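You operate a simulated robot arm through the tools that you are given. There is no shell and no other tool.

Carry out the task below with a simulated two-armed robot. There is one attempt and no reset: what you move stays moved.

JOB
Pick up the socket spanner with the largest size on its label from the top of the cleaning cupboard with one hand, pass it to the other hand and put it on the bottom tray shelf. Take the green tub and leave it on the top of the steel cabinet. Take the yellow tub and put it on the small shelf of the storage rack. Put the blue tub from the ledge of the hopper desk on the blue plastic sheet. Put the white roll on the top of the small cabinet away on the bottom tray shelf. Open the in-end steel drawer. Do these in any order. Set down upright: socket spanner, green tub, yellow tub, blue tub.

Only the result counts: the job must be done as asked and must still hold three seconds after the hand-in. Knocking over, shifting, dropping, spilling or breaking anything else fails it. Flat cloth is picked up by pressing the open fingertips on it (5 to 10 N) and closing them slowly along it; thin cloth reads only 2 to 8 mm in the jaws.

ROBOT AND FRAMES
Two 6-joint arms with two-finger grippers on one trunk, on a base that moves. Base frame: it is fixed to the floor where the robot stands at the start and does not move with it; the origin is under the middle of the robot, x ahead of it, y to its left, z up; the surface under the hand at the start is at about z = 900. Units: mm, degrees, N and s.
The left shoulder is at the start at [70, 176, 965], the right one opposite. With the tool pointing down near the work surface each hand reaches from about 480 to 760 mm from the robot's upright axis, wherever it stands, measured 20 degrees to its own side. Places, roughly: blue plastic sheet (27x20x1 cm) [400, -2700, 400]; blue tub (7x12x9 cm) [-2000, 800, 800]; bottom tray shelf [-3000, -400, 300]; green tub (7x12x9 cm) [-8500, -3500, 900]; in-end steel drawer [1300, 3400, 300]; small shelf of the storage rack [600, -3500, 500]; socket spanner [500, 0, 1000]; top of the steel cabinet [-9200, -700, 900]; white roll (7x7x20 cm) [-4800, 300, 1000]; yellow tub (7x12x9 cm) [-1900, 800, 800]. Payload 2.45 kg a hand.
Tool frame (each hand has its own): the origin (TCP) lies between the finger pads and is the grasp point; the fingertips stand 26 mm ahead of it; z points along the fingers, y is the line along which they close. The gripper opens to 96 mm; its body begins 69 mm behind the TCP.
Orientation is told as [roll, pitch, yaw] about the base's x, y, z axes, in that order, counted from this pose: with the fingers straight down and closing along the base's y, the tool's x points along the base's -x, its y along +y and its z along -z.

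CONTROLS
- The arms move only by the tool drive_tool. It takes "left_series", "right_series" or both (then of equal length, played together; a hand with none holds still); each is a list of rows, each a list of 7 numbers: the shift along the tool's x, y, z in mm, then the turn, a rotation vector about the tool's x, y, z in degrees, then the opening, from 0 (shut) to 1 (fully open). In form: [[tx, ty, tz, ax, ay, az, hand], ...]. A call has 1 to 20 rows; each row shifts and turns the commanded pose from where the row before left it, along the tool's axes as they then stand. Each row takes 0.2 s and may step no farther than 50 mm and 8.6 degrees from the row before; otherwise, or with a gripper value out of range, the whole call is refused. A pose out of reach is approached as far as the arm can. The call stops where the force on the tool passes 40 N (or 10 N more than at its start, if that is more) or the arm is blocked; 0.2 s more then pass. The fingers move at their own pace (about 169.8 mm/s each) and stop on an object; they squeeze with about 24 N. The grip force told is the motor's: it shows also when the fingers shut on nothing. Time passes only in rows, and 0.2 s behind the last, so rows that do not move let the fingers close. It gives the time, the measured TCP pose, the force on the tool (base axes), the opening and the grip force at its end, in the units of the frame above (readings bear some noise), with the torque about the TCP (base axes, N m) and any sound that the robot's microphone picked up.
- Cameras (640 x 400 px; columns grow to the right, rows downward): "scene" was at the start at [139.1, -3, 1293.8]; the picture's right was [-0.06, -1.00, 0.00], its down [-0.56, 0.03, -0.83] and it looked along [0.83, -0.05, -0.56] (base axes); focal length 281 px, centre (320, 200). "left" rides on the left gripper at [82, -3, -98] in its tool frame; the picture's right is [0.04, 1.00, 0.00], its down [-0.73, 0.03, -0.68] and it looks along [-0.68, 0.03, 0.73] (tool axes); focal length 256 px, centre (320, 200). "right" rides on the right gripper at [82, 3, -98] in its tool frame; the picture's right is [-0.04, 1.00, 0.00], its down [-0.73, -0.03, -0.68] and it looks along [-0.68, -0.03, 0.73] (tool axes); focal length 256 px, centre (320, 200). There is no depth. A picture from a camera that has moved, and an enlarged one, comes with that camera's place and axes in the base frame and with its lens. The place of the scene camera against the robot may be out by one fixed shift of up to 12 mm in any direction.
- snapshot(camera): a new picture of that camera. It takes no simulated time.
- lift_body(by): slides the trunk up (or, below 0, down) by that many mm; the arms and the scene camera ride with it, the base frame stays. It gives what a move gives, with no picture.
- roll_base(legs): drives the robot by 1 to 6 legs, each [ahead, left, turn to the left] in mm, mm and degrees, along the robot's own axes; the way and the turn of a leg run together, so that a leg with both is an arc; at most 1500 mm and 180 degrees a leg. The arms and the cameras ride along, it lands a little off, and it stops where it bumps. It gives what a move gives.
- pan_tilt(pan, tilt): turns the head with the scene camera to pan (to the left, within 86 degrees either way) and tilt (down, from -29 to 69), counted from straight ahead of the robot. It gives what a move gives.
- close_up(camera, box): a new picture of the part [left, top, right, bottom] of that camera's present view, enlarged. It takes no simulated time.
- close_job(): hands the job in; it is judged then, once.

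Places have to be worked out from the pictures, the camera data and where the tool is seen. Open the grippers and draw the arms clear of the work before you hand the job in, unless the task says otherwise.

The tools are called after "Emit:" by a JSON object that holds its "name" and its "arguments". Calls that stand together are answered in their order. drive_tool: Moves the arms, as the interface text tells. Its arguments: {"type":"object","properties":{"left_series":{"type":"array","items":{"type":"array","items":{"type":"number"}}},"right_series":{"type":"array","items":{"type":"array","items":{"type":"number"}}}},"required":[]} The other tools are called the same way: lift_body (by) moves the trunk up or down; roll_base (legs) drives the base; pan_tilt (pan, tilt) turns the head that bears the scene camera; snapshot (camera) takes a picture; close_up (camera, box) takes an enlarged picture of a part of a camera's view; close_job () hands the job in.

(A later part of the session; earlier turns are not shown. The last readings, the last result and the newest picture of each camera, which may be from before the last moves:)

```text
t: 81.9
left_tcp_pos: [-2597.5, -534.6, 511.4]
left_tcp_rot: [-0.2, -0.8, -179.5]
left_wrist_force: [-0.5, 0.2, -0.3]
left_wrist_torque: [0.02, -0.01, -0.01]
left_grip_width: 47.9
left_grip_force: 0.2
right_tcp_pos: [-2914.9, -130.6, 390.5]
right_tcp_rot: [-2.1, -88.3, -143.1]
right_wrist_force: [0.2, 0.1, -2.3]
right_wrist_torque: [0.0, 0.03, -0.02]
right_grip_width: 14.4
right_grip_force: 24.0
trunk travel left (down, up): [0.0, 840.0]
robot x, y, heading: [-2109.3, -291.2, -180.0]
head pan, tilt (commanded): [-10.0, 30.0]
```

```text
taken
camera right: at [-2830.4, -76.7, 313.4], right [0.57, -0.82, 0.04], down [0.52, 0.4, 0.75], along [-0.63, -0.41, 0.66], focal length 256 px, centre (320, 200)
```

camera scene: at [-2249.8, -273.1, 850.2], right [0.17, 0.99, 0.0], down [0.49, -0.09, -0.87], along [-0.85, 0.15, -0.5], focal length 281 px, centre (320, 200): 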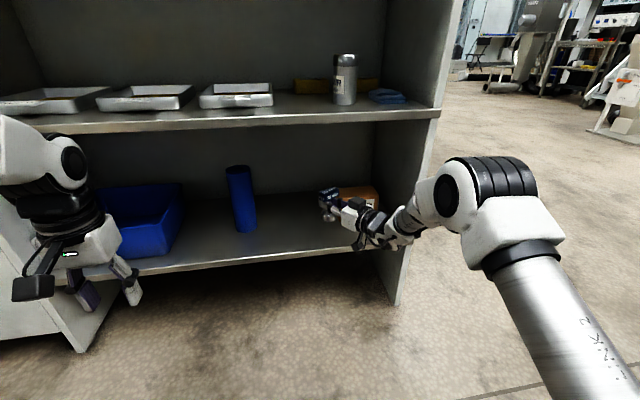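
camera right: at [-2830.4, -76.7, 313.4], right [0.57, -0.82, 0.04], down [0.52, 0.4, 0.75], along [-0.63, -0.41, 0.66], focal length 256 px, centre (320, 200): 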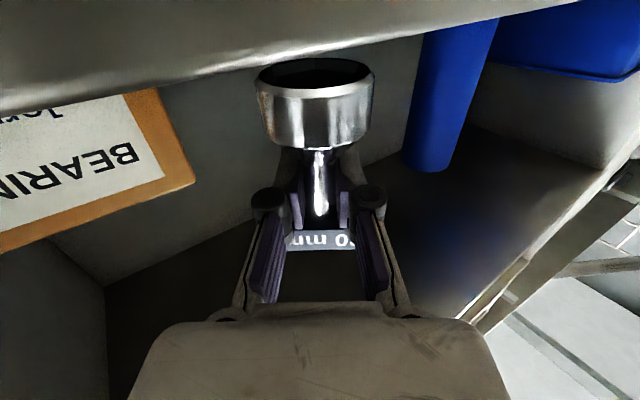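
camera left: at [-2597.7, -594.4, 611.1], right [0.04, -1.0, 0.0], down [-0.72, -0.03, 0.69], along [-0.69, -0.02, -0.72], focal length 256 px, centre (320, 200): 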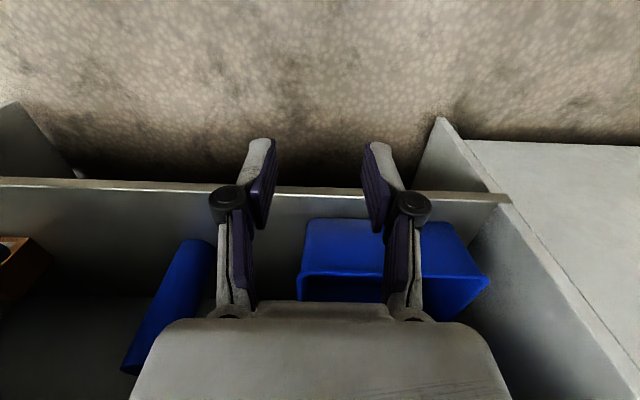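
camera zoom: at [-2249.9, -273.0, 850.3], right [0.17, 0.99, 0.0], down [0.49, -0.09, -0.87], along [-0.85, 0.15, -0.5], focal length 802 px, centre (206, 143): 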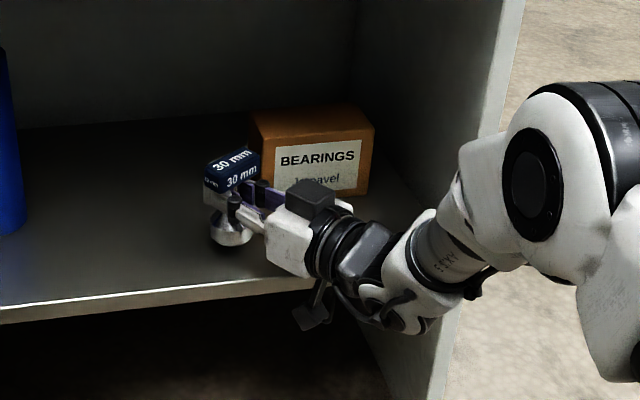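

The socket's foot is now only about a centimetre above the shelf. I lower in fine steps, reading the force.

Emit:
{"name": "drive_tool", "arguments": {"right_series": [[4, 0, 0, 0, 0, 0, 0], [3, 0, 0, 0, 0, 0, 0], [0, 0, 0, 0, 0, 0, 0]]}}

Emit:
{"name": "drive_tool", "arguments": {"right_series": [[2, 0, 0, 0, 0, 0, 0], [0, 0, 0, 0, 0, 0, 0]]}}

Emit:
{"name": "snapshot", "arguments": {"camera": "right"}}

```text
t: 82.7
left_tcp_pos: [-2596.7, -535.1, 512.1]
left_tcp_rot: [-0.2, -0.8, -179.5]
left_wrist_force: [0.4, -0.6, -0.6]
left_wrist_torque: [-0.04, -0.01, 0.02]
left_grip_width: 48.0
left_grip_force: 0.1
right_tcp_pos: [-2914.0, -130.2, 382.6]
right_tcp_rot: [-2.4, -88.4, -142.7]
right_wrist_force: [-0.3, -0.2, -2.0]
right_wrist_torque: [-0.01, 0.02, 0.0]
right_grip_width: 14.3
right_grip_force: 24.1
trunk travel left (down, up): [0.0, 840.0]
robot x, y, heading: [-2112.1, -294.0, -179.9]
head pan, tilt (commanded): [-10.0, 30.0]
```

```text
t: 83.3
left_tcp_pos: [-2596.6, -535.4, 511.5]
left_tcp_rot: [-0.2, -0.7, -179.5]
left_wrist_force: [0.3, 0.3, -0.5]
left_wrist_torque: [0.01, 0.04, 0.05]
left_grip_width: 48.3
left_grip_force: 0.0
right_tcp_pos: [-2913.3, -130.9, 381.7]
right_tcp_rot: [-2.1, -88.4, -143.1]
right_wrist_force: [0.1, -0.2, -1.7]
right_wrist_torque: [0.02, 0.01, -0.01]
right_grip_width: 14.4
right_grip_force: 23.8
trunk travel left (down, up): [0.0, 840.0]
robot x, y, heading: [-2110.1, -289.5, -180.0]
head pan, tilt (commanded): [-10.0, 30.0]
```

```text
taken
camera right: at [-2829.3, -76.9, 304.9], right [0.57, -0.82, 0.04], down [0.52, 0.4, 0.75], along [-0.63, -0.41, 0.66], focal length 256 px, centre (320, 200)
```

right: 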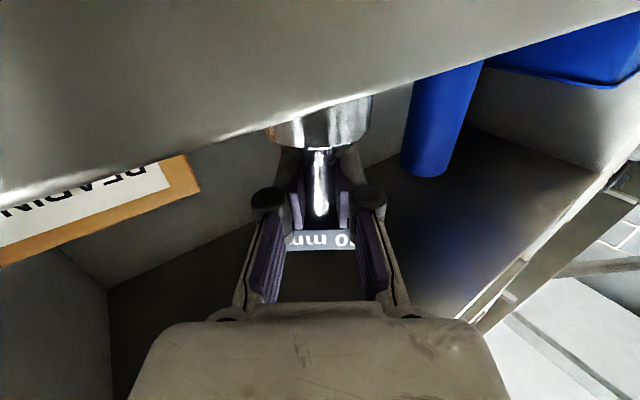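

No contact yet, as the force is unchanged. I continue down in 2 mm steps.

Emit:
{"name": "drive_tool", "arguments": {"right_series": [[2, 0, 0, 0, 0, 0, 0], [0, 0, 0, 0, 0, 0, 0]]}}

Emit:
{"name": "drive_tool", "arguments": {"right_series": [[2, 0, 0, 0, 0, 0, 0], [0, 0, 0, 0, 0, 0, 0]]}}

Emit:
{"name": "drive_tool", "arguments": {"right_series": [[2, 0, 0, 0, 0, 0, 0], [0, 0, 0, 0, 0, 0, 0]]}}

```text
t: 83.9
left_tcp_pos: [-2595.9, -535.6, 512.3]
left_tcp_rot: [-0.2, -0.7, -179.5]
left_wrist_force: [0.0, -0.6, -0.2]
left_wrist_torque: [0.0, 0.03, -0.02]
left_grip_width: 47.7
left_grip_force: 0.0
right_tcp_pos: [-2913.5, -130.6, 379.1]
right_tcp_rot: [-1.9, -88.3, -143.2]
right_wrist_force: [0.0, -0.5, -2.9]
right_wrist_torque: [-0.02, 0.0, 0.01]
right_grip_width: 14.1
right_grip_force: 24.3
trunk travel left (down, up): [0.0, 840.0]
robot x, y, heading: [-2112.3, -290.8, -180.0]
head pan, tilt (commanded): [-10.0, 30.0]
```

```text
t: 84.5
left_tcp_pos: [-2597.9, -535.5, 511.2]
left_tcp_rot: [-0.2, -0.9, -179.4]
left_wrist_force: [0.5, -1.6, -0.1]
left_wrist_torque: [-0.01, -0.04, 0.01]
left_grip_width: 48.1
left_grip_force: 0.1
right_tcp_pos: [-2912.7, -131.3, 378.6]
right_tcp_rot: [-1.9, -88.5, -143.1]
right_wrist_force: [0.1, -0.5, -3.2]
right_wrist_torque: [0.01, 0.03, -0.01]
right_grip_width: 14.3
right_grip_force: 23.9
trunk travel left (down, up): [0.0, 840.0]
robot x, y, heading: [-2109.4, -292.3, -180.1]
head pan, tilt (commanded): [-10.0, 30.0]
```

```text
t: 85.1
left_tcp_pos: [-2595.6, -536.1, 511.2]
left_tcp_rot: [-0.3, -0.8, -179.5]
left_wrist_force: [0.0, 0.2, 0.1]
left_wrist_torque: [0.0, 0.03, -0.01]
left_grip_width: 48.0
left_grip_force: 0.1
right_tcp_pos: [-2913.2, -131.6, 376.9]
right_tcp_rot: [-1.9, -88.5, -143.2]
right_wrist_force: [0.5, 0.8, -1.7]
right_wrist_torque: [0.02, -0.01, 0.0]
right_grip_width: 14.4
right_grip_force: 23.7
trunk travel left (down, up): [0.0, 840.0]
robot x, y, heading: [-2111.7, -294.6, -180.0]
head pan, tilt (commanded): [-10.0, 30.0]
```

Still no contact at z = 377. I continue in 2 mm steps with a look at the gap.

Emit:
{"name": "drive_tool", "arguments": {"right_series": [[2, 0, 0, 0, 0, 0, 0], [0, 0, 0, 0, 0, 0, 0]]}}

Emit:
{"name": "drive_tool", "arguments": {"right_series": [[2, 0, 0, 0, 0, 0, 0], [0, 0, 0, 0, 0, 0, 0]]}}

Emit:
{"name": "close_up", "arguments": {"camera": "scene", "box": [300, 170, 400, 240]}}

Emit:
{"name": "snapshot", "arguments": {"camera": "right"}}

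```text
t: 85.7
left_tcp_pos: [-2596.8, -536.0, 511.6]
left_tcp_rot: [-0.3, -0.8, -179.5]
left_wrist_force: [0.0, 0.1, 0.5]
left_wrist_torque: [-0.04, -0.02, -0.02]
left_grip_width: 47.8
left_grip_force: 0.1
right_tcp_pos: [-2912.3, -131.2, 373.2]
right_tcp_rot: [-2.2, -88.4, -143.0]
right_wrist_force: [-0.1, 0.5, -2.3]
right_wrist_torque: [-0.02, 0.0, -0.01]
right_grip_width: 14.2
right_grip_force: 24.2
trunk travel left (down, up): [0.0, 840.0]
robot x, y, heading: [-2108.4, -293.3, -180.1]
head pan, tilt (commanded): [-10.0, 30.0]
```

```text
t: 86.3
left_tcp_pos: [-2596.9, -535.7, 512.4]
left_tcp_rot: [-0.3, -0.9, -179.4]
left_wrist_force: [-0.1, -0.1, 1.1]
left_wrist_torque: [0.01, -0.01, 0.01]
left_grip_width: 47.7
left_grip_force: 0.1
right_tcp_pos: [-2913.2, -129.9, 373.2]
right_tcp_rot: [-3.8, -88.5, -141.3]
right_wrist_force: [-0.4, -2.4, 0.7]
right_wrist_torque: [-0.03, -0.02, 0.02]
right_grip_width: 14.1
right_grip_force: 24.2
trunk travel left (down, up): [0.0, 840.0]
robot x, y, heading: [-2109.8, -291.7, -179.7]
head pan, tilt (commanded): [-10.0, 30.0]
```

```text
5.71 times, centred on (350, 205) of scene
camera zoom: at [-2249.5, -273.2, 850.4], right [0.17, 0.99, 0.0], down [0.49, -0.09, -0.87], along [-0.85, 0.15, -0.5], focal length 1604 px, centre (149, 171)
```

zoom: 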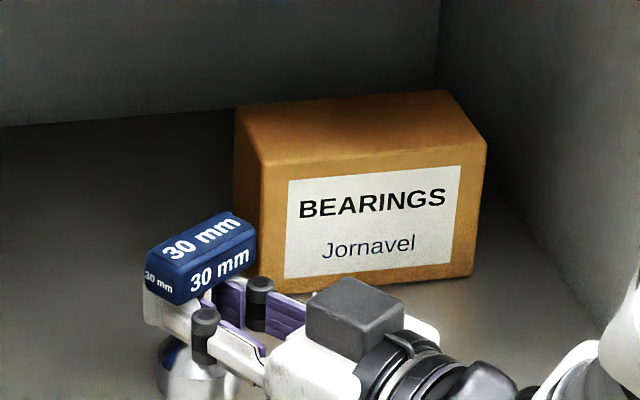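

```text
taken
camera right: at [-2829.1, -77.2, 295.6], right [0.57, -0.82, 0.04], down [0.52, 0.4, 0.75], along [-0.63, -0.41, 0.66], focal length 256 px, centre (320, 200)
```

right: 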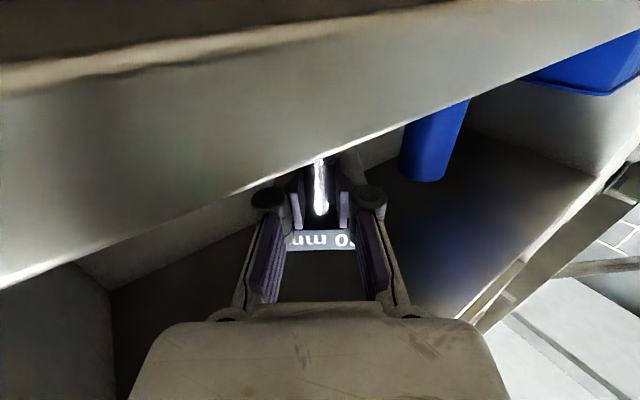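

The vertical force moved from about −2.3 to +0.7 N, so the foot is just touching the shelf. One more millimetre to seat it.

Emit:
{"name": "drive_tool", "arguments": {"right_series": [[1, 0, 0, 0, 0, 0, 0], [0, 0, 0, 0, 0, 0, 0]]}}

```text
t: 86.9
left_tcp_pos: [-2596.1, -536.5, 512.9]
left_tcp_rot: [-0.2, -0.9, -179.6]
left_wrist_force: [0.2, 1.2, -0.7]
left_wrist_torque: [0.01, -0.03, -0.04]
left_grip_width: 48.2
left_grip_force: 0.0
right_tcp_pos: [-2913.7, -130.7, 372.0]
right_tcp_rot: [-5.6, -88.5, -139.4]
right_wrist_force: [-3.4, -0.2, 6.0]
right_wrist_torque: [0.05, 0.05, -0.01]
right_grip_width: 14.2
right_grip_force: 23.9
trunk travel left (down, up): [0.0, 840.0]
robot x, y, heading: [-2113.8, -290.9, -180.1]
head pan, tilt (commanded): [-10.0, 30.0]
```

The contact force is about 6 N upward, so the spanner stands on the shelf. I open the right fingers fully, which puts them wider than the handle, and then check before withdrawing.

Emit:
{"name": "drive_tool", "arguments": {"right_series": [[0, 0, 0, 0, 0, 0, 0.2], [0, 0, 0, 0, 0, 0, 0.3], [0, 0, 0, 0, 0, 0, 0.5], [0, 0, 0, 0, 0, 0, 0.8], [0, 0, 0, 0, 0, 0, 1], [0, 0, 0, 0, 0, 0, 1]]}}

Emit:
{"name": "close_up", "arguments": {"camera": "scene", "box": [300, 170, 400, 240]}}

Emit:
{"name": "snapshot", "arguments": {"camera": "right"}}

```text
t: 88.3
left_tcp_pos: [-2596.0, -535.3, 511.7]
left_tcp_rot: [-0.2, -0.9, -179.5]
left_wrist_force: [-0.4, 0.4, 0.4]
left_wrist_torque: [0.02, 0.03, 0.0]
left_grip_width: 48.3
left_grip_force: 0.1
right_tcp_pos: [-2912.6, -131.4, 371.5]
right_tcp_rot: [-2.6, -88.4, -142.3]
right_wrist_force: [-0.8, -0.3, 0.0]
right_wrist_torque: [-0.01, -0.02, -0.01]
right_grip_width: 95.8
right_grip_force: 0.0
trunk travel left (down, up): [0.0, 840.0]
robot x, y, heading: [-2111.5, -295.6, -179.8]
head pan, tilt (commanded): [-10.0, 30.0]
```

```text
5.71 times, centred on (350, 205) of scene
camera zoom: at [-2249.6, -273.1, 850.3], right [0.17, 0.99, 0.0], down [0.49, -0.09, -0.87], along [-0.85, 0.15, -0.5], focal length 1604 px, centre (149, 171)
```

zoom: 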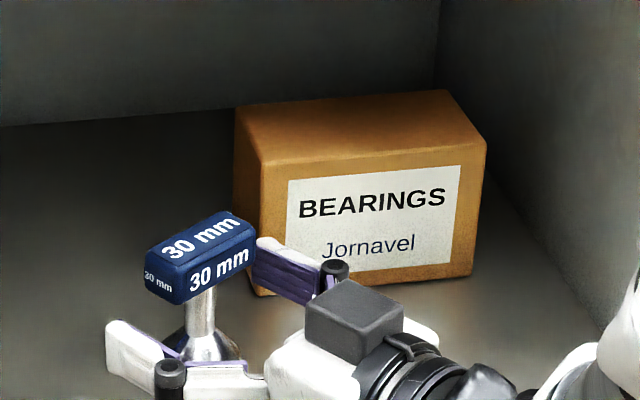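

```text
taken
camera right: at [-2828.7, -77.4, 294.1], right [0.57, -0.82, 0.04], down [0.52, 0.4, 0.75], along [-0.63, -0.41, 0.66], focal length 256 px, centre (320, 200)
```

right: 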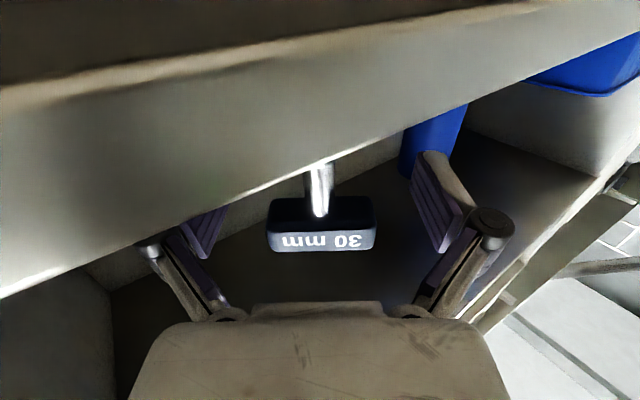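

The spanner stands upright by itself with the open fingers on either side. I withdraw the right hand straight back.

Emit:
{"name": "drive_tool", "arguments": {"right_series": [[0, 0, -20, 0, 0, 0, 1], [0, 0, -30, 0, 0, 0, 1], [0, 0, -35, 0, 0, 0, 1], [0, 0, -35, 0, 0, 0, 1], [0, 0, 0, 0, 0, 0, 1]]}}

Emit:
{"name": "roll_base", "arguments": {"legs": [[-300, 0, 0]]}}

Emit:
{"name": "close_up", "arguments": {"camera": "scene", "box": [80, 60, 440, 300]}}

```text
t: 89.5
left_tcp_pos: [-2596.4, -536.4, 512.1]
left_tcp_rot: [-0.2, -0.9, -179.4]
left_wrist_force: [0.3, 0.0, 0.0]
left_wrist_torque: [0.0, 0.0, 0.01]
left_grip_width: 47.9
left_grip_force: 0.0
right_tcp_pos: [-2814.2, -62.4, 374.6]
right_tcp_rot: [-2.9, -88.3, -142.3]
right_wrist_force: [-0.5, -0.2, 0.0]
right_wrist_torque: [-0.03, 0.01, -0.03]
right_grip_width: 96.1
right_grip_force: 0.0
trunk travel left (down, up): [0.0, 840.0]
robot x, y, heading: [-2110.6, -291.6, -179.9]
head pan, tilt (commanded): [-10.0, 30.0]
```

```text
t: 91.5
left_tcp_pos: [-2294.9, -534.6, 512.0]
left_tcp_rot: [-0.3, -0.8, -179.6]
left_wrist_force: [-0.3, 0.5, 0.3]
left_wrist_torque: [-0.02, 0.02, -0.05]
left_grip_width: 48.1
left_grip_force: 0.1
right_tcp_pos: [-2512.3, -61.1, 373.5]
right_tcp_rot: [-2.7, -88.4, -142.6]
right_wrist_force: [0.1, 0.1, 0.1]
right_wrist_torque: [0.0, 0.01, -0.04]
right_grip_width: 96.0
right_grip_force: 0.2
trunk travel left (down, up): [0.0, 840.0]
robot x, y, heading: [-1807.1, -291.4, -180.2]
head pan, tilt (commanded): [-10.0, 30.0]
```

```text
1.67 times, centred on (260, 180) of scene
camera zoom: at [-1947.6, -272.6, 850.3], right [0.17, 0.98, 0.0], down [0.49, -0.09, -0.87], along [-0.85, 0.15, -0.5], focal length 468 px, centre (420, 233)
```

zoom: 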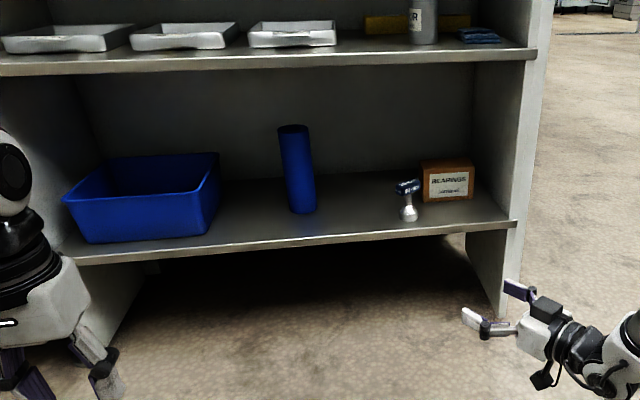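

The spanner stands on the bottom shelf, clear of everything. I return the right hand to a down-pointing pose and raise the trunk, then look past the rack toward the white roll.

Emit:
{"name": "drive_tool", "arguments": {"right_series": [[0, 0, 0, 0, 8.05, 0, 0.5], [0, 0, 0, 0, 8.05, 0, 0.5], [0, 0, 0, 0, 8.05, 0, 0.5], [0, 0, 0, 0, 8.05, 0, 0.5], [0, 0, 0, 0, 8.05, 0, 0.5], [0, 0, 0, 0, 8.05, 0, 0.5], [0, 0, 0, 0, 8.05, 0, 0.5], [0, 0, 0, 0, 8.05, 0, 0.5], [0, 0, 0, 0, 8.05, 0, 0.5], [0, 0, 0, 0, 8.05, 0, 0.5], [0, 0, 0, 0, 8.05, 0, 0.5], [0, 0, -30, 0, 0, 7.5, 0.5], [0, 0, -40, 0, 0, 7.5, 0.5], [0, 0, -40, 0, 0, 7.5, 0.5], [0, 0, -40, 0, 0, 7.5, 0.5], [0, 0, 0, 0, 0, 7.5, 0.5], [0, 0, 0, 0, 0, 0, 0.5]]}}

Emit:
{"name": "lift_body", "arguments": {"by": 400}}

Emit:
{"name": "pan_tilt", "arguments": {"pan": -25, "tilt": 15}}

Emit:
{"name": "snapshot", "arguments": {"camera": "scene"}}

Emit:
{"name": "pan_tilt", "arguments": {"pan": -70, "tilt": 15}}

Emit:
{"name": "snapshot", "arguments": {"camera": "scene"}}

```text
t: 95.2
left_tcp_pos: [-2295.9, -535.0, 512.7]
left_tcp_rot: [-0.2, -0.9, -179.6]
left_wrist_force: [0.9, 0.4, 0.7]
left_wrist_torque: [-0.02, 0.0, 0.0]
left_grip_width: 47.8
left_grip_force: 0.1
right_tcp_pos: [-2510.7, -59.9, 523.9]
right_tcp_rot: [-0.1, 0.1, 177.2]
right_wrist_force: [-0.8, 0.0, 0.4]
right_wrist_torque: [0.01, 0.05, 0.01]
right_grip_width: 48.0
right_grip_force: 0.0
trunk travel left (down, up): [0.0, 840.0]
robot x, y, heading: [-1806.5, -288.9, -179.9]
head pan, tilt (commanded): [-10.0, 30.0]
```

```text
t: 99.0
left_tcp_pos: [-2295.0, -534.4, 911.3]
left_tcp_rot: [-0.3, -1.0, -179.6]
left_wrist_force: [0.6, 1.1, -0.9]
left_wrist_torque: [0.02, 0.03, 0.0]
left_grip_width: 48.0
left_grip_force: 0.1
right_tcp_pos: [-2511.3, -61.1, 923.9]
right_tcp_rot: [-0.2, 0.1, 177.3]
right_wrist_force: [0.2, -0.1, -0.6]
right_wrist_torque: [0.02, 0.0, 0.0]
right_grip_width: 47.9
right_grip_force: 0.0
trunk travel left (down, up): [-400.0, 440.0]
robot x, y, heading: [-1808.9, -291.9, -180.0]
head pan, tilt (commanded): [-10.0, 30.0]
```

```text
t: 99.8
left_tcp_pos: [-2295.6, -534.8, 912.1]
left_tcp_rot: [-0.2, -0.9, -179.7]
left_wrist_force: [0.8, 0.2, -0.4]
left_wrist_torque: [0.05, -0.02, -0.04]
left_grip_width: 48.2
left_grip_force: 0.1
right_tcp_pos: [-2511.3, -60.2, 924.6]
right_tcp_rot: [-0.1, 0.0, 177.3]
right_wrist_force: [0.9, -0.5, 0.2]
right_wrist_torque: [0.01, 0.01, 0.04]
right_grip_width: 47.7
right_grip_force: 0.1
trunk travel left (down, up): [-400.0, 440.0]
robot x, y, heading: [-1808.7, -293.6, -179.8]
head pan, tilt (commanded): [-25.0, 15.0]
```

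```text
taken
camera scene: at [-1943.3, -248.9, 1274.4], right [0.42, 0.91, 0.0], down [0.24, -0.11, -0.97], along [-0.88, 0.41, -0.26], focal length 281 px, centre (320, 200)
```

scene: 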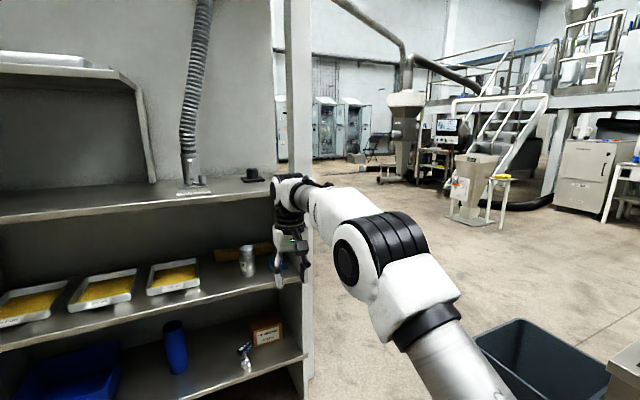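

```text
t: 100.9
left_tcp_pos: [-2295.0, -535.1, 911.8]
left_tcp_rot: [-0.2, -0.8, -179.6]
left_wrist_force: [0.8, 0.4, 0.0]
left_wrist_torque: [0.01, 0.01, 0.01]
left_grip_width: 48.0
left_grip_force: 0.0
right_tcp_pos: [-2511.6, -60.6, 923.3]
right_tcp_rot: [-0.1, 0.1, 177.3]
right_wrist_force: [-0.4, -0.1, 0.7]
right_wrist_torque: [-0.01, 0.01, 0.03]
right_grip_width: 48.2
right_grip_force: 0.0
trunk travel left (down, up): [-400.0, 440.0]
robot x, y, heading: [-1807.9, -291.4, -180.1]
head pan, tilt (commanded): [-70.0, 15.0]
```

```text
taken
camera scene: at [-1890.7, -200.6, 1274.5], right [0.94, 0.34, 0.0], down [0.09, -0.24, -0.97], along [-0.33, 0.91, -0.26], focal length 281 px, centre (320, 200)
```

scene: 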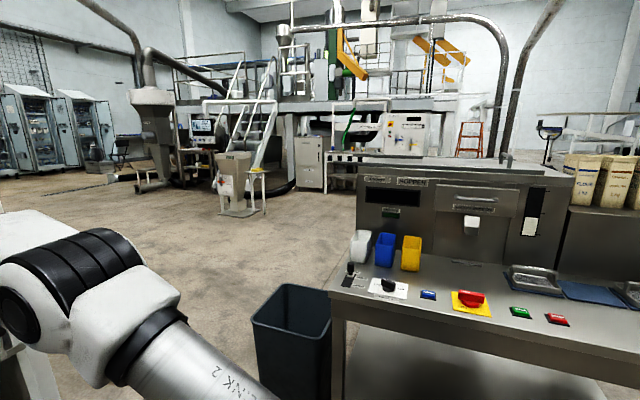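

The tubs stand on the hopper desk to my right, and the route to the white roll runs between the rack's right side (about y = 170) and the black bin. I look down at my own base and the gap to judge whether the robot fits.

Emit:
{"name": "pan_tilt", "arguments": {"pan": -60, "tilt": 69}}

Emit:
{"name": "snapshot", "arguments": {"camera": "scene"}}

Emit:
{"name": "pan_tilt", "arguments": {"pan": -35, "tilt": 35}}

Emit:
{"name": "snapshot", "arguments": {"camera": "scene"}}

```text
t: 102.1
left_tcp_pos: [-2295.0, -535.2, 912.4]
left_tcp_rot: [-0.2, -0.8, -179.5]
left_wrist_force: [0.3, -0.5, 0.6]
left_wrist_torque: [0.02, -0.01, 0.01]
left_grip_width: 47.9
left_grip_force: 0.0
right_tcp_pos: [-2511.1, -61.6, 924.7]
right_tcp_rot: [-0.1, 0.1, 177.2]
right_wrist_force: [0.0, 0.2, -0.1]
right_wrist_torque: [0.01, 0.0, -0.02]
right_grip_width: 48.0
right_grip_force: 0.0
trunk travel left (down, up): [-400.0, 440.0]
robot x, y, heading: [-1807.5, -287.6, -180.3]
head pan, tilt (commanded): [-60.0, 68.8]
```

```text
taken
camera scene: at [-1886.6, -239.8, 1198.9], right [0.87, 0.5, 0.0], down [0.47, -0.81, -0.36], along [-0.18, 0.31, -0.93], focal length 281 px, centre (320, 200)
```

scene: 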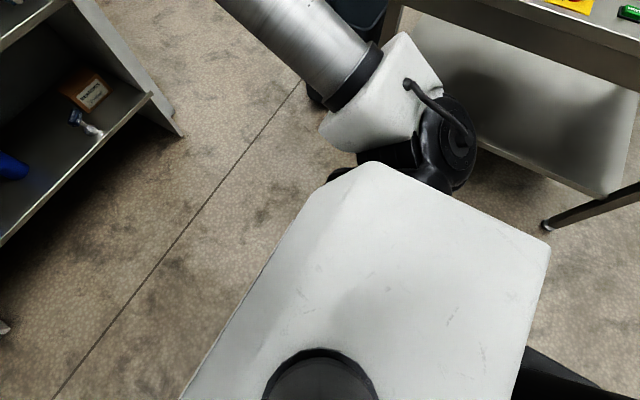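

```text
t: 103.1
left_tcp_pos: [-2294.3, -533.4, 911.7]
left_tcp_rot: [-0.2, -0.9, -179.6]
left_wrist_force: [-0.3, 0.0, 0.1]
left_wrist_torque: [0.02, 0.0, -0.05]
left_grip_width: 48.0
left_grip_force: 0.0
right_tcp_pos: [-2511.3, -60.2, 923.7]
right_tcp_rot: [-0.1, 0.2, 177.3]
right_wrist_force: [-0.1, 0.3, -0.2]
right_wrist_torque: [-0.02, 0.01, 0.0]
right_grip_width: 47.9
right_grip_force: 0.0
trunk travel left (down, up): [-400.0, 440.0]
robot x, y, heading: [-1810.7, -289.6, -179.8]
head pan, tilt (commanded): [-35.0, 35.0]
```

```text
taken
camera scene: at [-1930.7, -237.8, 1242.4], right [0.57, 0.82, 0.0], down [0.47, -0.33, -0.82], along [-0.67, 0.47, -0.57], focal length 281 px, centre (320, 200)
```

scene: 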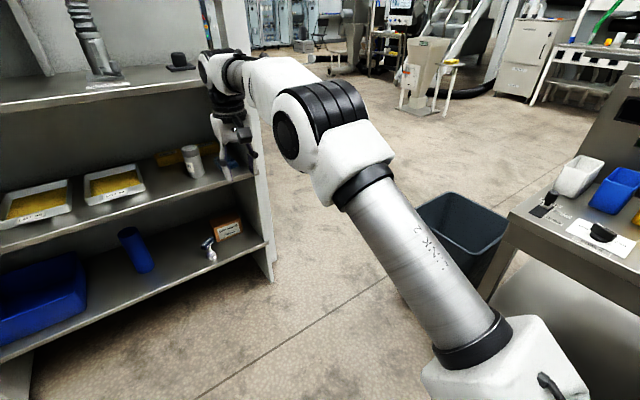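

My base seems compact but I cannot see it well, so I leave the narrow gap alone. It is more efficient to take the blue and yellow tubs now: I shift away from the desk, turn to face it and look at the tubs.

Emit:
{"name": "roll_base", "arguments": {"legs": [[0, 250, 0], [0, 0, -90]]}}

Emit:
{"name": "pan_tilt", "arguments": {"pan": 5, "tilt": 25}}

Emit:
{"name": "snapshot", "arguments": {"camera": "scene"}}

Emit:
{"name": "close_up", "arguments": {"camera": "scene", "box": [220, 100, 420, 240]}}

```text
t: 108.7
left_tcp_pos: [-2055.9, -57.8, 911.7]
left_tcp_rot: [-0.2, -1.0, 90.7]
left_wrist_force: [0.2, -0.5, -0.2]
left_wrist_torque: [0.03, 0.03, 0.03]
left_grip_width: 48.1
left_grip_force: 0.0
right_tcp_pos: [-1581.3, 160.8, 924.4]
right_tcp_rot: [-0.1, 0.2, 87.4]
right_wrist_force: [0.0, 0.5, 0.0]
right_wrist_torque: [-0.03, 0.0, 0.01]
right_grip_width: 48.0
right_grip_force: 0.0
trunk travel left (down, up): [-400.0, 440.0]
robot x, y, heading: [-1808.6, -543.8, 90.3]
head pan, tilt (commanded): [-35.0, 35.0]
```

```text
t: 109.8
left_tcp_pos: [-2055.8, -59.1, 911.5]
left_tcp_rot: [-0.3, -1.0, 90.6]
left_wrist_force: [-0.2, 0.7, -0.9]
left_wrist_torque: [-0.05, -0.02, 0.03]
left_grip_width: 47.8
left_grip_force: 0.1
right_tcp_pos: [-1582.0, 159.7, 923.7]
right_tcp_rot: [-0.1, 0.1, 87.5]
right_wrist_force: [0.4, 0.4, 0.0]
right_wrist_torque: [0.01, 0.01, -0.02]
right_grip_width: 48.0
right_grip_force: 0.0
trunk travel left (down, up): [-400.0, 440.0]
robot x, y, heading: [-1807.3, -542.8, 90.2]
head pan, tilt (commanded): [5.0, 25.0]
```

```text
taken
camera scene: at [-1816.9, -399.6, 1258.3], right [1.0, 0.09, 0.0], down [0.04, -0.42, -0.91], along [-0.08, 0.9, -0.42], focal length 281 px, centre (320, 200)
```

scene: 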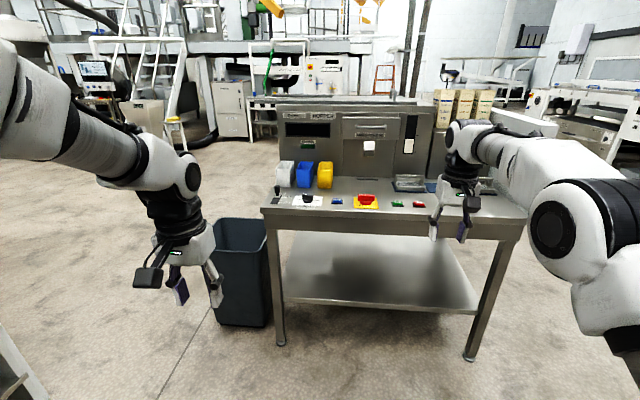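

```text
2.86 times, centred on (320, 170) of scene
camera zoom: at [-1816.9, -399.6, 1258.3], right [1.0, 0.09, 0.0], down [0.04, -0.42, -0.91], along [-0.08, 0.9, -0.42], focal length 802 px, centre (320, 286)
```

zoom: 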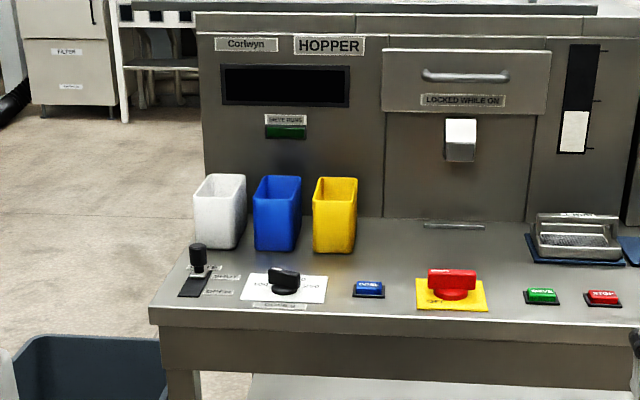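

The tubs are about 14 mm apart, so a finger won't fit between them; I will lift each by its right-hand wall, with one finger inside and one outside. Yellow goes first with the right hand (its wall is near x = −1858, y ≈ 765), so I raise the trunk and drive up with the hands above everything.

Emit:
{"name": "lift_body", "arguments": {"by": 180}}

Emit:
{"name": "roll_base", "arguments": {"legs": [[450, 212, 0]]}}

Emit:
{"name": "snapshot", "arguments": {"camera": "scene"}}

Emit:
{"name": "snapshot", "arguments": {"camera": "right"}}

```text
t: 111.8
left_tcp_pos: [-2054.8, -58.5, 1092.4]
left_tcp_rot: [-0.2, -1.0, 90.7]
left_wrist_force: [-0.7, -0.1, -0.6]
left_wrist_torque: [0.02, 0.01, 0.01]
left_grip_width: 48.1
left_grip_force: 0.0
right_tcp_pos: [-1581.8, 160.4, 1104.5]
right_tcp_rot: [0.0, 0.1, 87.4]
right_wrist_force: [0.6, 0.0, -0.1]
right_wrist_torque: [0.04, 0.0, -0.03]
right_grip_width: 48.3
right_grip_force: 0.1
trunk travel left (down, up): [-580.0, 260.0]
robot x, y, heading: [-1811.1, -540.9, 90.1]
head pan, tilt (commanded): [5.0, 25.0]
```

```text
t: 114.8
left_tcp_pos: [-2278.4, 394.2, 1091.8]
left_tcp_rot: [-0.3, -1.0, 90.6]
left_wrist_force: [0.3, 0.0, 0.0]
left_wrist_torque: [-0.01, 0.01, -0.02]
left_grip_width: 48.2
left_grip_force: 0.1
right_tcp_pos: [-1802.7, 613.1, 1103.8]
right_tcp_rot: [0.0, 0.0, 87.6]
right_wrist_force: [0.2, 1.0, -0.9]
right_wrist_torque: [0.0, -0.01, 0.0]
right_grip_width: 48.1
right_grip_force: 0.1
trunk travel left (down, up): [-580.0, 260.0]
robot x, y, heading: [-2028.3, -91.3, 90.1]
head pan, tilt (commanded): [5.0, 25.0]
```

```text
taken
camera scene: at [-2037.9, 52.8, 1438.3], right [1.0, 0.09, 0.0], down [0.04, -0.42, -0.91], along [-0.08, 0.9, -0.42], focal length 281 px, centre (320, 200)
```

scene: 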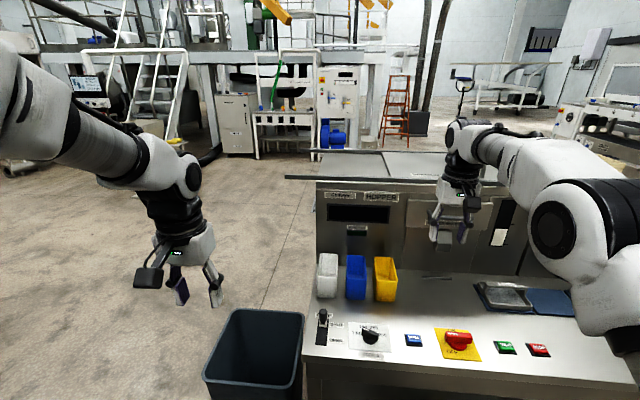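

```text
taken
camera right: at [-1810.3, 530.8, 1204.5], right [-1.0, 0.08, 0.0], down [0.06, 0.73, 0.68], along [0.06, 0.68, -0.73], focal length 256 px, centre (320, 200)
```

right: 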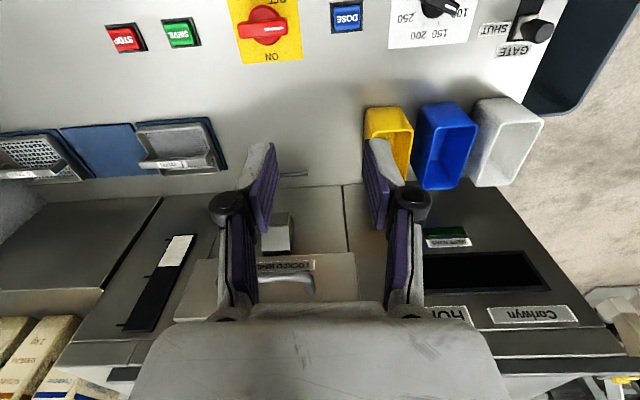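

The right camera shows all three open tubs from above. I zoom in to measure the yellow and blue ones.

Emit:
{"name": "close_up", "arguments": {"camera": "right", "box": [340, 80, 560, 220]}}

Emit:
{"name": "close_up", "arguments": {"camera": "scene", "box": [300, 230, 440, 330]}}

```text
2.86 times, centred on (450, 150) of right
camera zoom: at [-1810.3, 530.8, 1204.5], right [-1.0, 0.08, 0.0], down [0.06, 0.73, 0.68], along [0.06, 0.68, -0.73], focal length 731 px, centre (-51, 343)
```

zoom: 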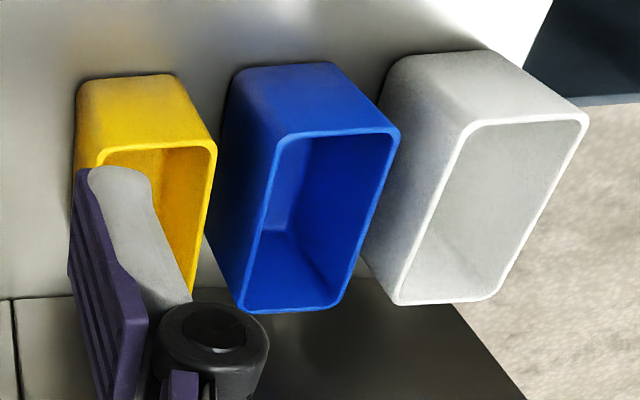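

```text
4.00 times, centred on (370, 280) of scene
camera zoom: at [-2037.9, 52.8, 1438.3], right [1.0, 0.09, 0.0], down [0.04, -0.42, -0.91], along [-0.08, 0.9, -0.42], focal length 1123 px, centre (120, -120)
```

zoom: 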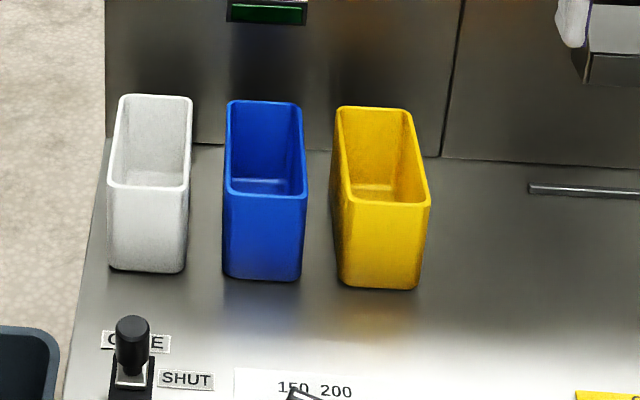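

The tubs are empty; triangulation puts the yellow tub's right wall at x ≈ −1867, from y ≈ 714 to 831, rim at z ≈ 875. I pull the right hand back and straighten it, then drive 200 mm closer.

Emit:
{"name": "drive_tool", "arguments": {"right_series": [[35, 22, 0, 0, 0, -1.2, 0.42], [35, 22, 0, 0, 0, -1.2, 0.42], [34, 21, 0, 0, 0, 0, 0.42], [0, 0, 0, 0, 0, 0, 0.42]]}}

Emit:
{"name": "roll_base", "arguments": {"legs": [[200, 0, 0]]}}

Emit:
{"name": "snapshot", "arguments": {"camera": "right"}}

Emit:
{"name": "snapshot", "arguments": {"camera": "scene"}}

```text
t: 115.8
left_tcp_pos: [-2276.3, 393.9, 1091.2]
left_tcp_rot: [-0.3, -0.7, 90.6]
left_wrist_force: [-0.9, 0.6, 0.6]
left_wrist_torque: [-0.02, 0.02, 0.03]
left_grip_width: 47.9
left_grip_force: 0.1
right_tcp_pos: [-1870.2, 508.1, 1102.7]
right_tcp_rot: [-0.1, 0.1, 90.0]
right_wrist_force: [0.4, 0.2, -0.3]
right_wrist_torque: [0.01, 0.02, -0.01]
right_grip_width: 40.1
right_grip_force: 0.0
trunk travel left (down, up): [-580.0, 260.0]
robot x, y, heading: [-2029.2, -92.1, 90.3]
head pan, tilt (commanded): [5.0, 25.0]
```

```text
t: 117.4
left_tcp_pos: [-2277.6, 592.4, 1091.9]
left_tcp_rot: [-0.2, -0.8, 90.6]
left_wrist_force: [-0.4, -0.1, -0.4]
left_wrist_torque: [0.01, 0.02, 0.0]
left_grip_width: 48.0
left_grip_force: 0.0
right_tcp_pos: [-1872.0, 705.7, 1104.7]
right_tcp_rot: [-0.1, 0.0, 90.0]
right_wrist_force: [-0.2, 0.4, 0.1]
right_wrist_torque: [-0.02, 0.01, -0.01]
right_grip_width: 40.4
right_grip_force: 0.0
trunk travel left (down, up): [-580.0, 260.0]
robot x, y, heading: [-2029.5, 106.6, 90.2]
head pan, tilt (commanded): [5.0, 25.0]
```

```text
taken
camera right: at [-1875.1, 623.7, 1203.7], right [-1.0, 0.04, 0.0], down [0.03, 0.73, 0.68], along [0.03, 0.68, -0.73], focal length 256 px, centre (320, 200)
```

right: 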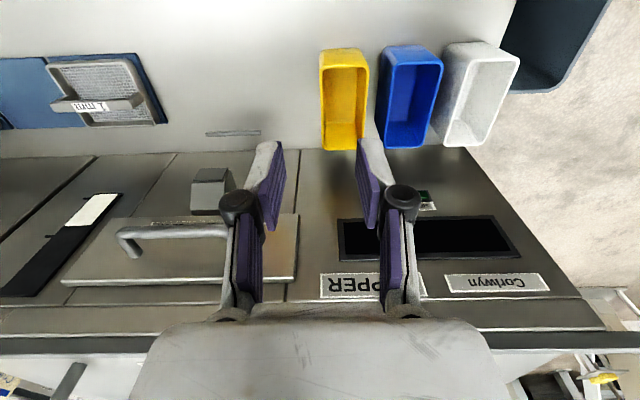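

```text
taken
camera scene: at [-2039.0, 250.1, 1438.3], right [1.0, 0.09, 0.0], down [0.04, -0.42, -0.91], along [-0.08, 0.9, -0.42], focal length 281 px, centre (320, 200)
```

scene: 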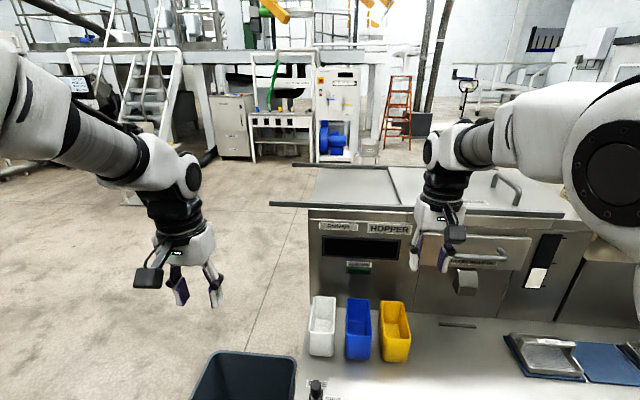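

I zoom in on the yellow tub to set the final offset.

Emit:
{"name": "close_up", "arguments": {"camera": "right", "box": [290, 40, 390, 160]}}

```text
3.33 times, centred on (340, 100) of right
camera zoom: at [-1875.1, 623.7, 1203.7], right [-1.0, 0.04, 0.0], down [0.03, 0.73, 0.68], along [0.03, 0.68, -0.73], focal length 853 px, centre (253, 533)
```

zoom: 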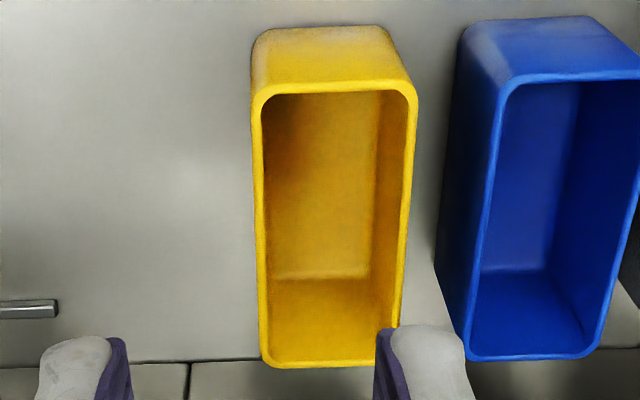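

The wall lies exactly under the TCP line (x ≈ −1872) and the tub's mid-depth is y ≈ 770. I move forward 64 mm and down to just above the rim, then check.

Emit:
{"name": "drive_tool", "arguments": {"right_series": [[-32, 0, 0, 0, 0, 0, 0.42], [-32, 0, 0, 0, 0, 0, 0.42], [0, 0, 40, 0, 0, 0, 0.42], [0, 0, 40, 0, 0, 0, 0.42], [0, 0, 40, 0, 0, 0, 0.42], [0, 0, 40, 0, 0, 0, 0.42], [0, 0, 35, 0, 0, 0, 0.42], [0, 0, 0, 0, 0, 0, 0.42]]}}

Emit:
{"name": "snapshot", "arguments": {"camera": "right"}}

Emit:
{"name": "close_up", "arguments": {"camera": "scene", "box": [290, 200, 490, 370]}}

```text
t: 119.2
left_tcp_pos: [-2277.8, 591.2, 1091.8]
left_tcp_rot: [-0.2, -0.8, 90.8]
left_wrist_force: [0.1, 0.1, -0.1]
left_wrist_torque: [0.01, 0.02, 0.0]
left_grip_width: 48.1
left_grip_force: 0.1
right_tcp_pos: [-1871.1, 769.9, 909.4]
right_tcp_rot: [-0.1, -0.1, 90.0]
right_wrist_force: [0.2, 0.1, -0.3]
right_wrist_torque: [0.02, -0.04, 0.02]
right_grip_width: 40.4
right_grip_force: 0.1
trunk travel left (down, up): [-580.0, 260.0]
robot x, y, heading: [-2031.5, 105.7, 90.3]
head pan, tilt (commanded): [5.0, 25.0]
```

```text
taken
camera right: at [-1875.2, 687.8, 1009.3], right [-1.0, 0.04, 0.0], down [0.03, 0.73, 0.68], along [0.03, 0.68, -0.73], focal length 256 px, centre (320, 200)
```

right: 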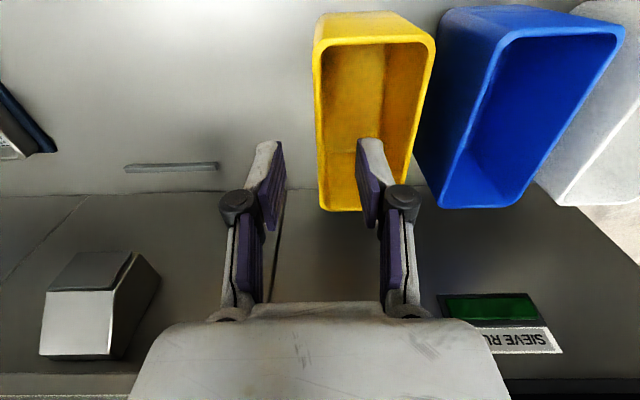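

```text
2.35 times, centred on (390, 285) of scene
camera zoom: at [-2039.1, 249.5, 1438.4], right [1.0, 0.09, 0.0], down [0.04, -0.42, -0.91], along [-0.08, 0.9, -0.42], focal length 660 px, centre (155, 0)
```

zoom: 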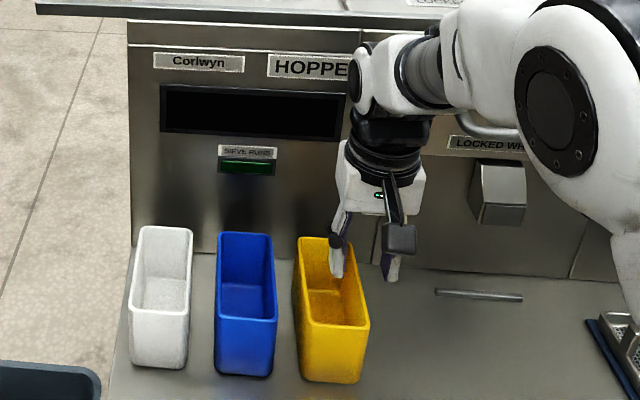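

The wall is centred between the fingers and the inner finger is over the opening. The rim looks nearer z ≈ 862, so I descend to TCP z ≈ 855 and close on the wall.

Emit:
{"name": "drive_tool", "arguments": {"right_series": [[0, 0, 20, 0, 0, 0, 0.42], [0, 0, 20, 0, 0, 0, 0.42], [0, 0, 14, 0, 0, 0, 0.42], [0, 0, 0, 0, 0, 0, 0.42]]}}

Emit:
{"name": "snapshot", "arguments": {"camera": "right"}}

Emit:
{"name": "close_up", "arguments": {"camera": "scene", "box": [340, 230, 440, 370]}}

```text
t: 120.2
left_tcp_pos: [-2277.8, 592.1, 1091.6]
left_tcp_rot: [-0.3, -0.9, 90.7]
left_wrist_force: [-1.0, 1.1, 0.1]
left_wrist_torque: [-0.02, -0.01, 0.03]
left_grip_width: 47.7
left_grip_force: 0.1
right_tcp_pos: [-1870.7, 771.4, 853.3]
right_tcp_rot: [-0.1, 0.0, 90.1]
right_wrist_force: [0.3, -0.9, -0.1]
right_wrist_torque: [-0.01, 0.0, 0.02]
right_grip_width: 40.2
right_grip_force: 0.0
trunk travel left (down, up): [-580.0, 260.0]
robot x, y, heading: [-2033.3, 106.8, 90.1]
head pan, tilt (commanded): [5.0, 25.0]
```

```text
taken
camera right: at [-1874.6, 688.9, 953.9], right [-1.0, 0.04, 0.0], down [0.03, 0.73, 0.68], along [0.03, 0.68, -0.73], focal length 256 px, centre (320, 200)
```

right: 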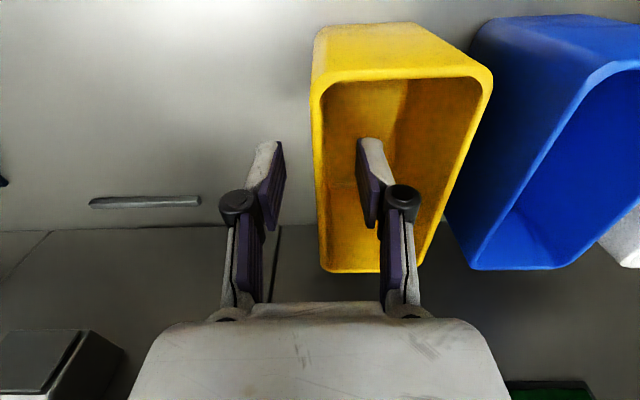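

```text
2.86 times, centred on (390, 300) of scene
camera zoom: at [-2039.0, 250.1, 1438.3], right [1.0, 0.09, 0.0], down [0.04, -0.42, -0.91], along [-0.08, 0.9, -0.42], focal length 802 px, centre (120, -86)
```

zoom: 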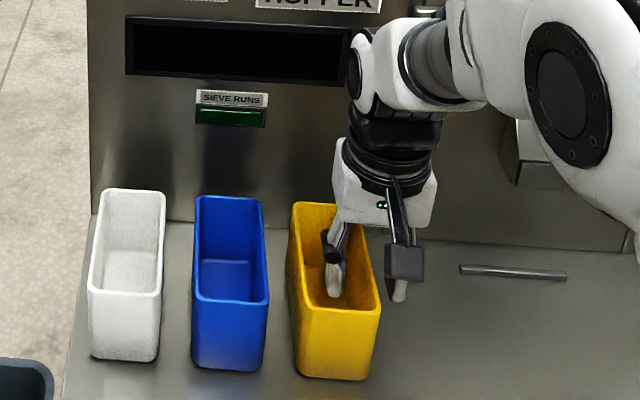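

The inner finger is about 34 mm down inside the tub. I close on the wall.

Emit:
{"name": "drive_tool", "arguments": {"right_series": [[0, 0, 0, 0, 0, 0, 0.2], [0, 0, 0, 0, 0, 0, 0], [0, 0, 0, 0, 0, 0, 0], [0, 0, 0, 0, 0, 0, 0]]}}

Emit:
{"name": "snapshot", "arguments": {"camera": "right"}}

```text
t: 121.2
left_tcp_pos: [-2277.0, 591.0, 1092.2]
left_tcp_rot: [-0.2, -0.9, 90.8]
left_wrist_force: [0.3, 0.4, -0.3]
left_wrist_torque: [0.01, 0.04, 0.03]
left_grip_width: 48.0
left_grip_force: 0.0
right_tcp_pos: [-1872.5, 772.1, 853.9]
right_tcp_rot: [-0.1, 0.1, 90.0]
right_wrist_force: [-0.3, 0.2, 0.3]
right_wrist_torque: [-0.03, -0.04, -0.02]
right_grip_width: 5.8
right_grip_force: 24.2
trunk travel left (down, up): [-580.0, 260.0]
robot x, y, heading: [-2030.8, 103.9, 90.3]
head pan, tilt (commanded): [5.0, 25.0]
```

```text
taken
camera right: at [-1874.6, 689.0, 954.1], right [-1.0, 0.04, 0.0], down [0.03, 0.73, 0.68], along [0.03, 0.68, -0.73], focal length 256 px, centre (320, 200)
```

right: 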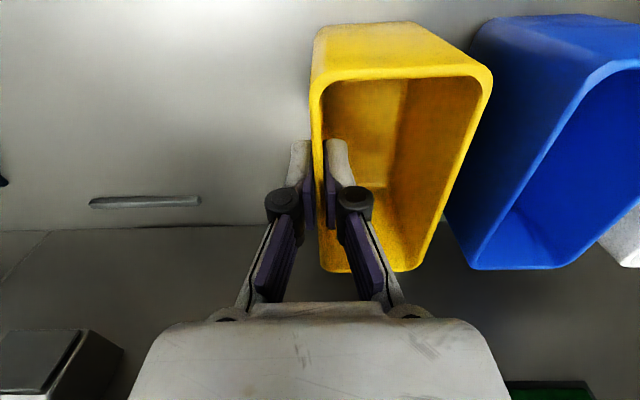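

The wall is gripped (5.8 mm). I lift gently, then check the tub hangs level.

Emit:
{"name": "drive_tool", "arguments": {"right_series": [[0, 0, -8, 0, 0, 0, 0], [0, 0, -10, 0, 0, 0, 0], [0, 0, 0, 0, 0, 0, 0]]}}

Emit:
{"name": "close_up", "arguments": {"camera": "scene", "box": [300, 230, 440, 370]}}

Emit:
{"name": "drive_tool", "arguments": {"right_series": [[0, 0, -20, 0, 0, 0, 0], [0, 0, -30, 0, 0, 0, 0], [0, 0, -40, 0, 0, 0, 0], [0, 0, -40, 0, 0, 0, 0], [0, 0, -40, 0, 0, 0, 0], [0, 0, 0, 0, 0, 0, 0]]}}

Emit:
{"name": "snapshot", "arguments": {"camera": "scene"}}

Emit:
{"name": "snapshot", "arguments": {"camera": "right"}}

```text
t: 122.0
left_tcp_pos: [-2277.8, 592.0, 1091.1]
left_tcp_rot: [-0.3, -0.9, 90.6]
left_wrist_force: [0.0, -0.4, -0.2]
left_wrist_torque: [0.01, 0.01, -0.03]
left_grip_width: 47.9
left_grip_force: 0.1
right_tcp_pos: [-1870.3, 769.9, 872.5]
right_tcp_rot: [-0.1, 0.1, 90.0]
right_wrist_force: [0.0, -0.1, -1.2]
right_wrist_torque: [0.0, -0.03, -0.01]
right_grip_width: 6.2
right_grip_force: 24.0
trunk travel left (down, up): [-580.0, 260.0]
robot x, y, heading: [-2025.9, 104.7, 90.3]
head pan, tilt (commanded): [5.0, 25.0]
```

```text
2.86 times, centred on (370, 300) of scene
camera zoom: at [-2038.9, 250.7, 1438.2], right [1.0, 0.09, 0.0], down [0.04, -0.42, -0.91], along [-0.08, 0.9, -0.42], focal length 802 px, centre (177, -86)
```

zoom: 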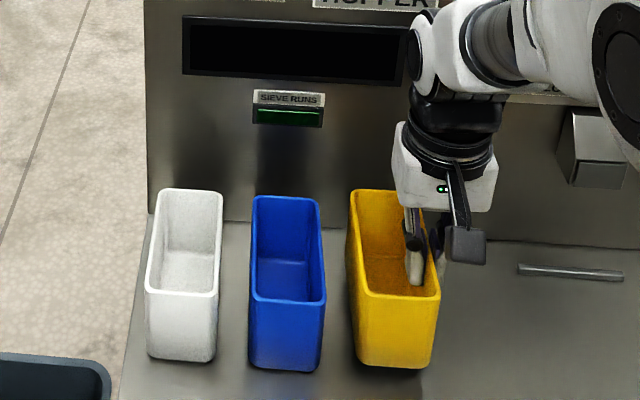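

```text
t: 123.4
left_tcp_pos: [-2278.0, 591.1, 1091.7]
left_tcp_rot: [-0.3, -0.8, 90.7]
left_wrist_force: [0.2, -0.2, -0.4]
left_wrist_torque: [-0.03, 0.03, -0.01]
left_grip_width: 47.8
left_grip_force: 0.1
right_tcp_pos: [-1867.2, 771.8, 1044.0]
right_tcp_rot: [-0.1, 0.0, 89.9]
right_wrist_force: [-0.8, -0.6, -0.6]
right_wrist_torque: [-0.01, -0.04, -0.02]
right_grip_width: 6.2
right_grip_force: 24.1
trunk travel left (down, up): [-580.0, 260.0]
robot x, y, heading: [-2032.1, 107.3, 90.4]
head pan, tilt (commanded): [5.0, 25.0]
```

```text
taken
camera scene: at [-2038.8, 251.1, 1438.2], right [1.0, 0.09, 0.0], down [0.04, -0.42, -0.91], along [-0.08, 0.9, -0.42], focal length 281 px, centre (320, 200)
```

scene: 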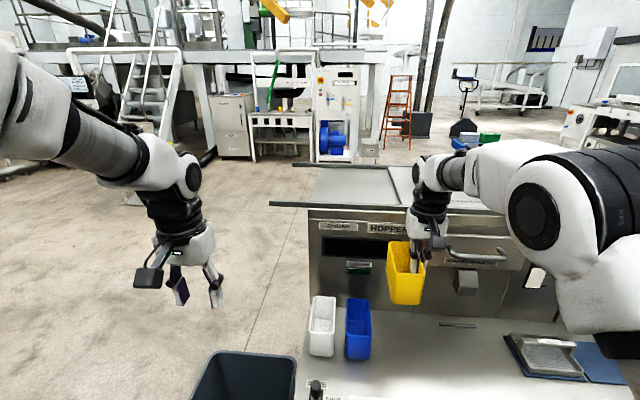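

```text
taken
camera right: at [-1871.8, 688.8, 1144.3], right [-1.0, 0.04, 0.0], down [0.03, 0.73, 0.68], along [0.03, 0.68, -0.74], focal length 256 px, centre (320, 200)
```

right: 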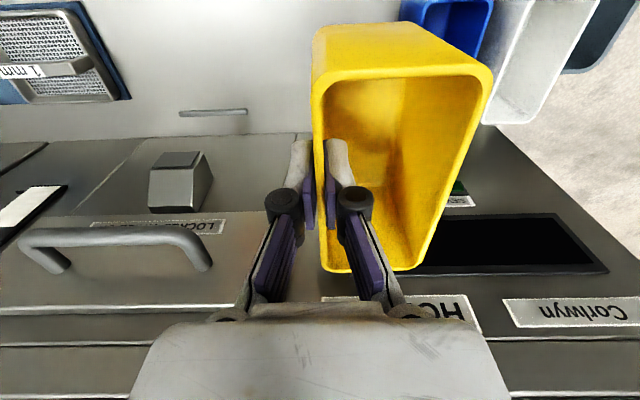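

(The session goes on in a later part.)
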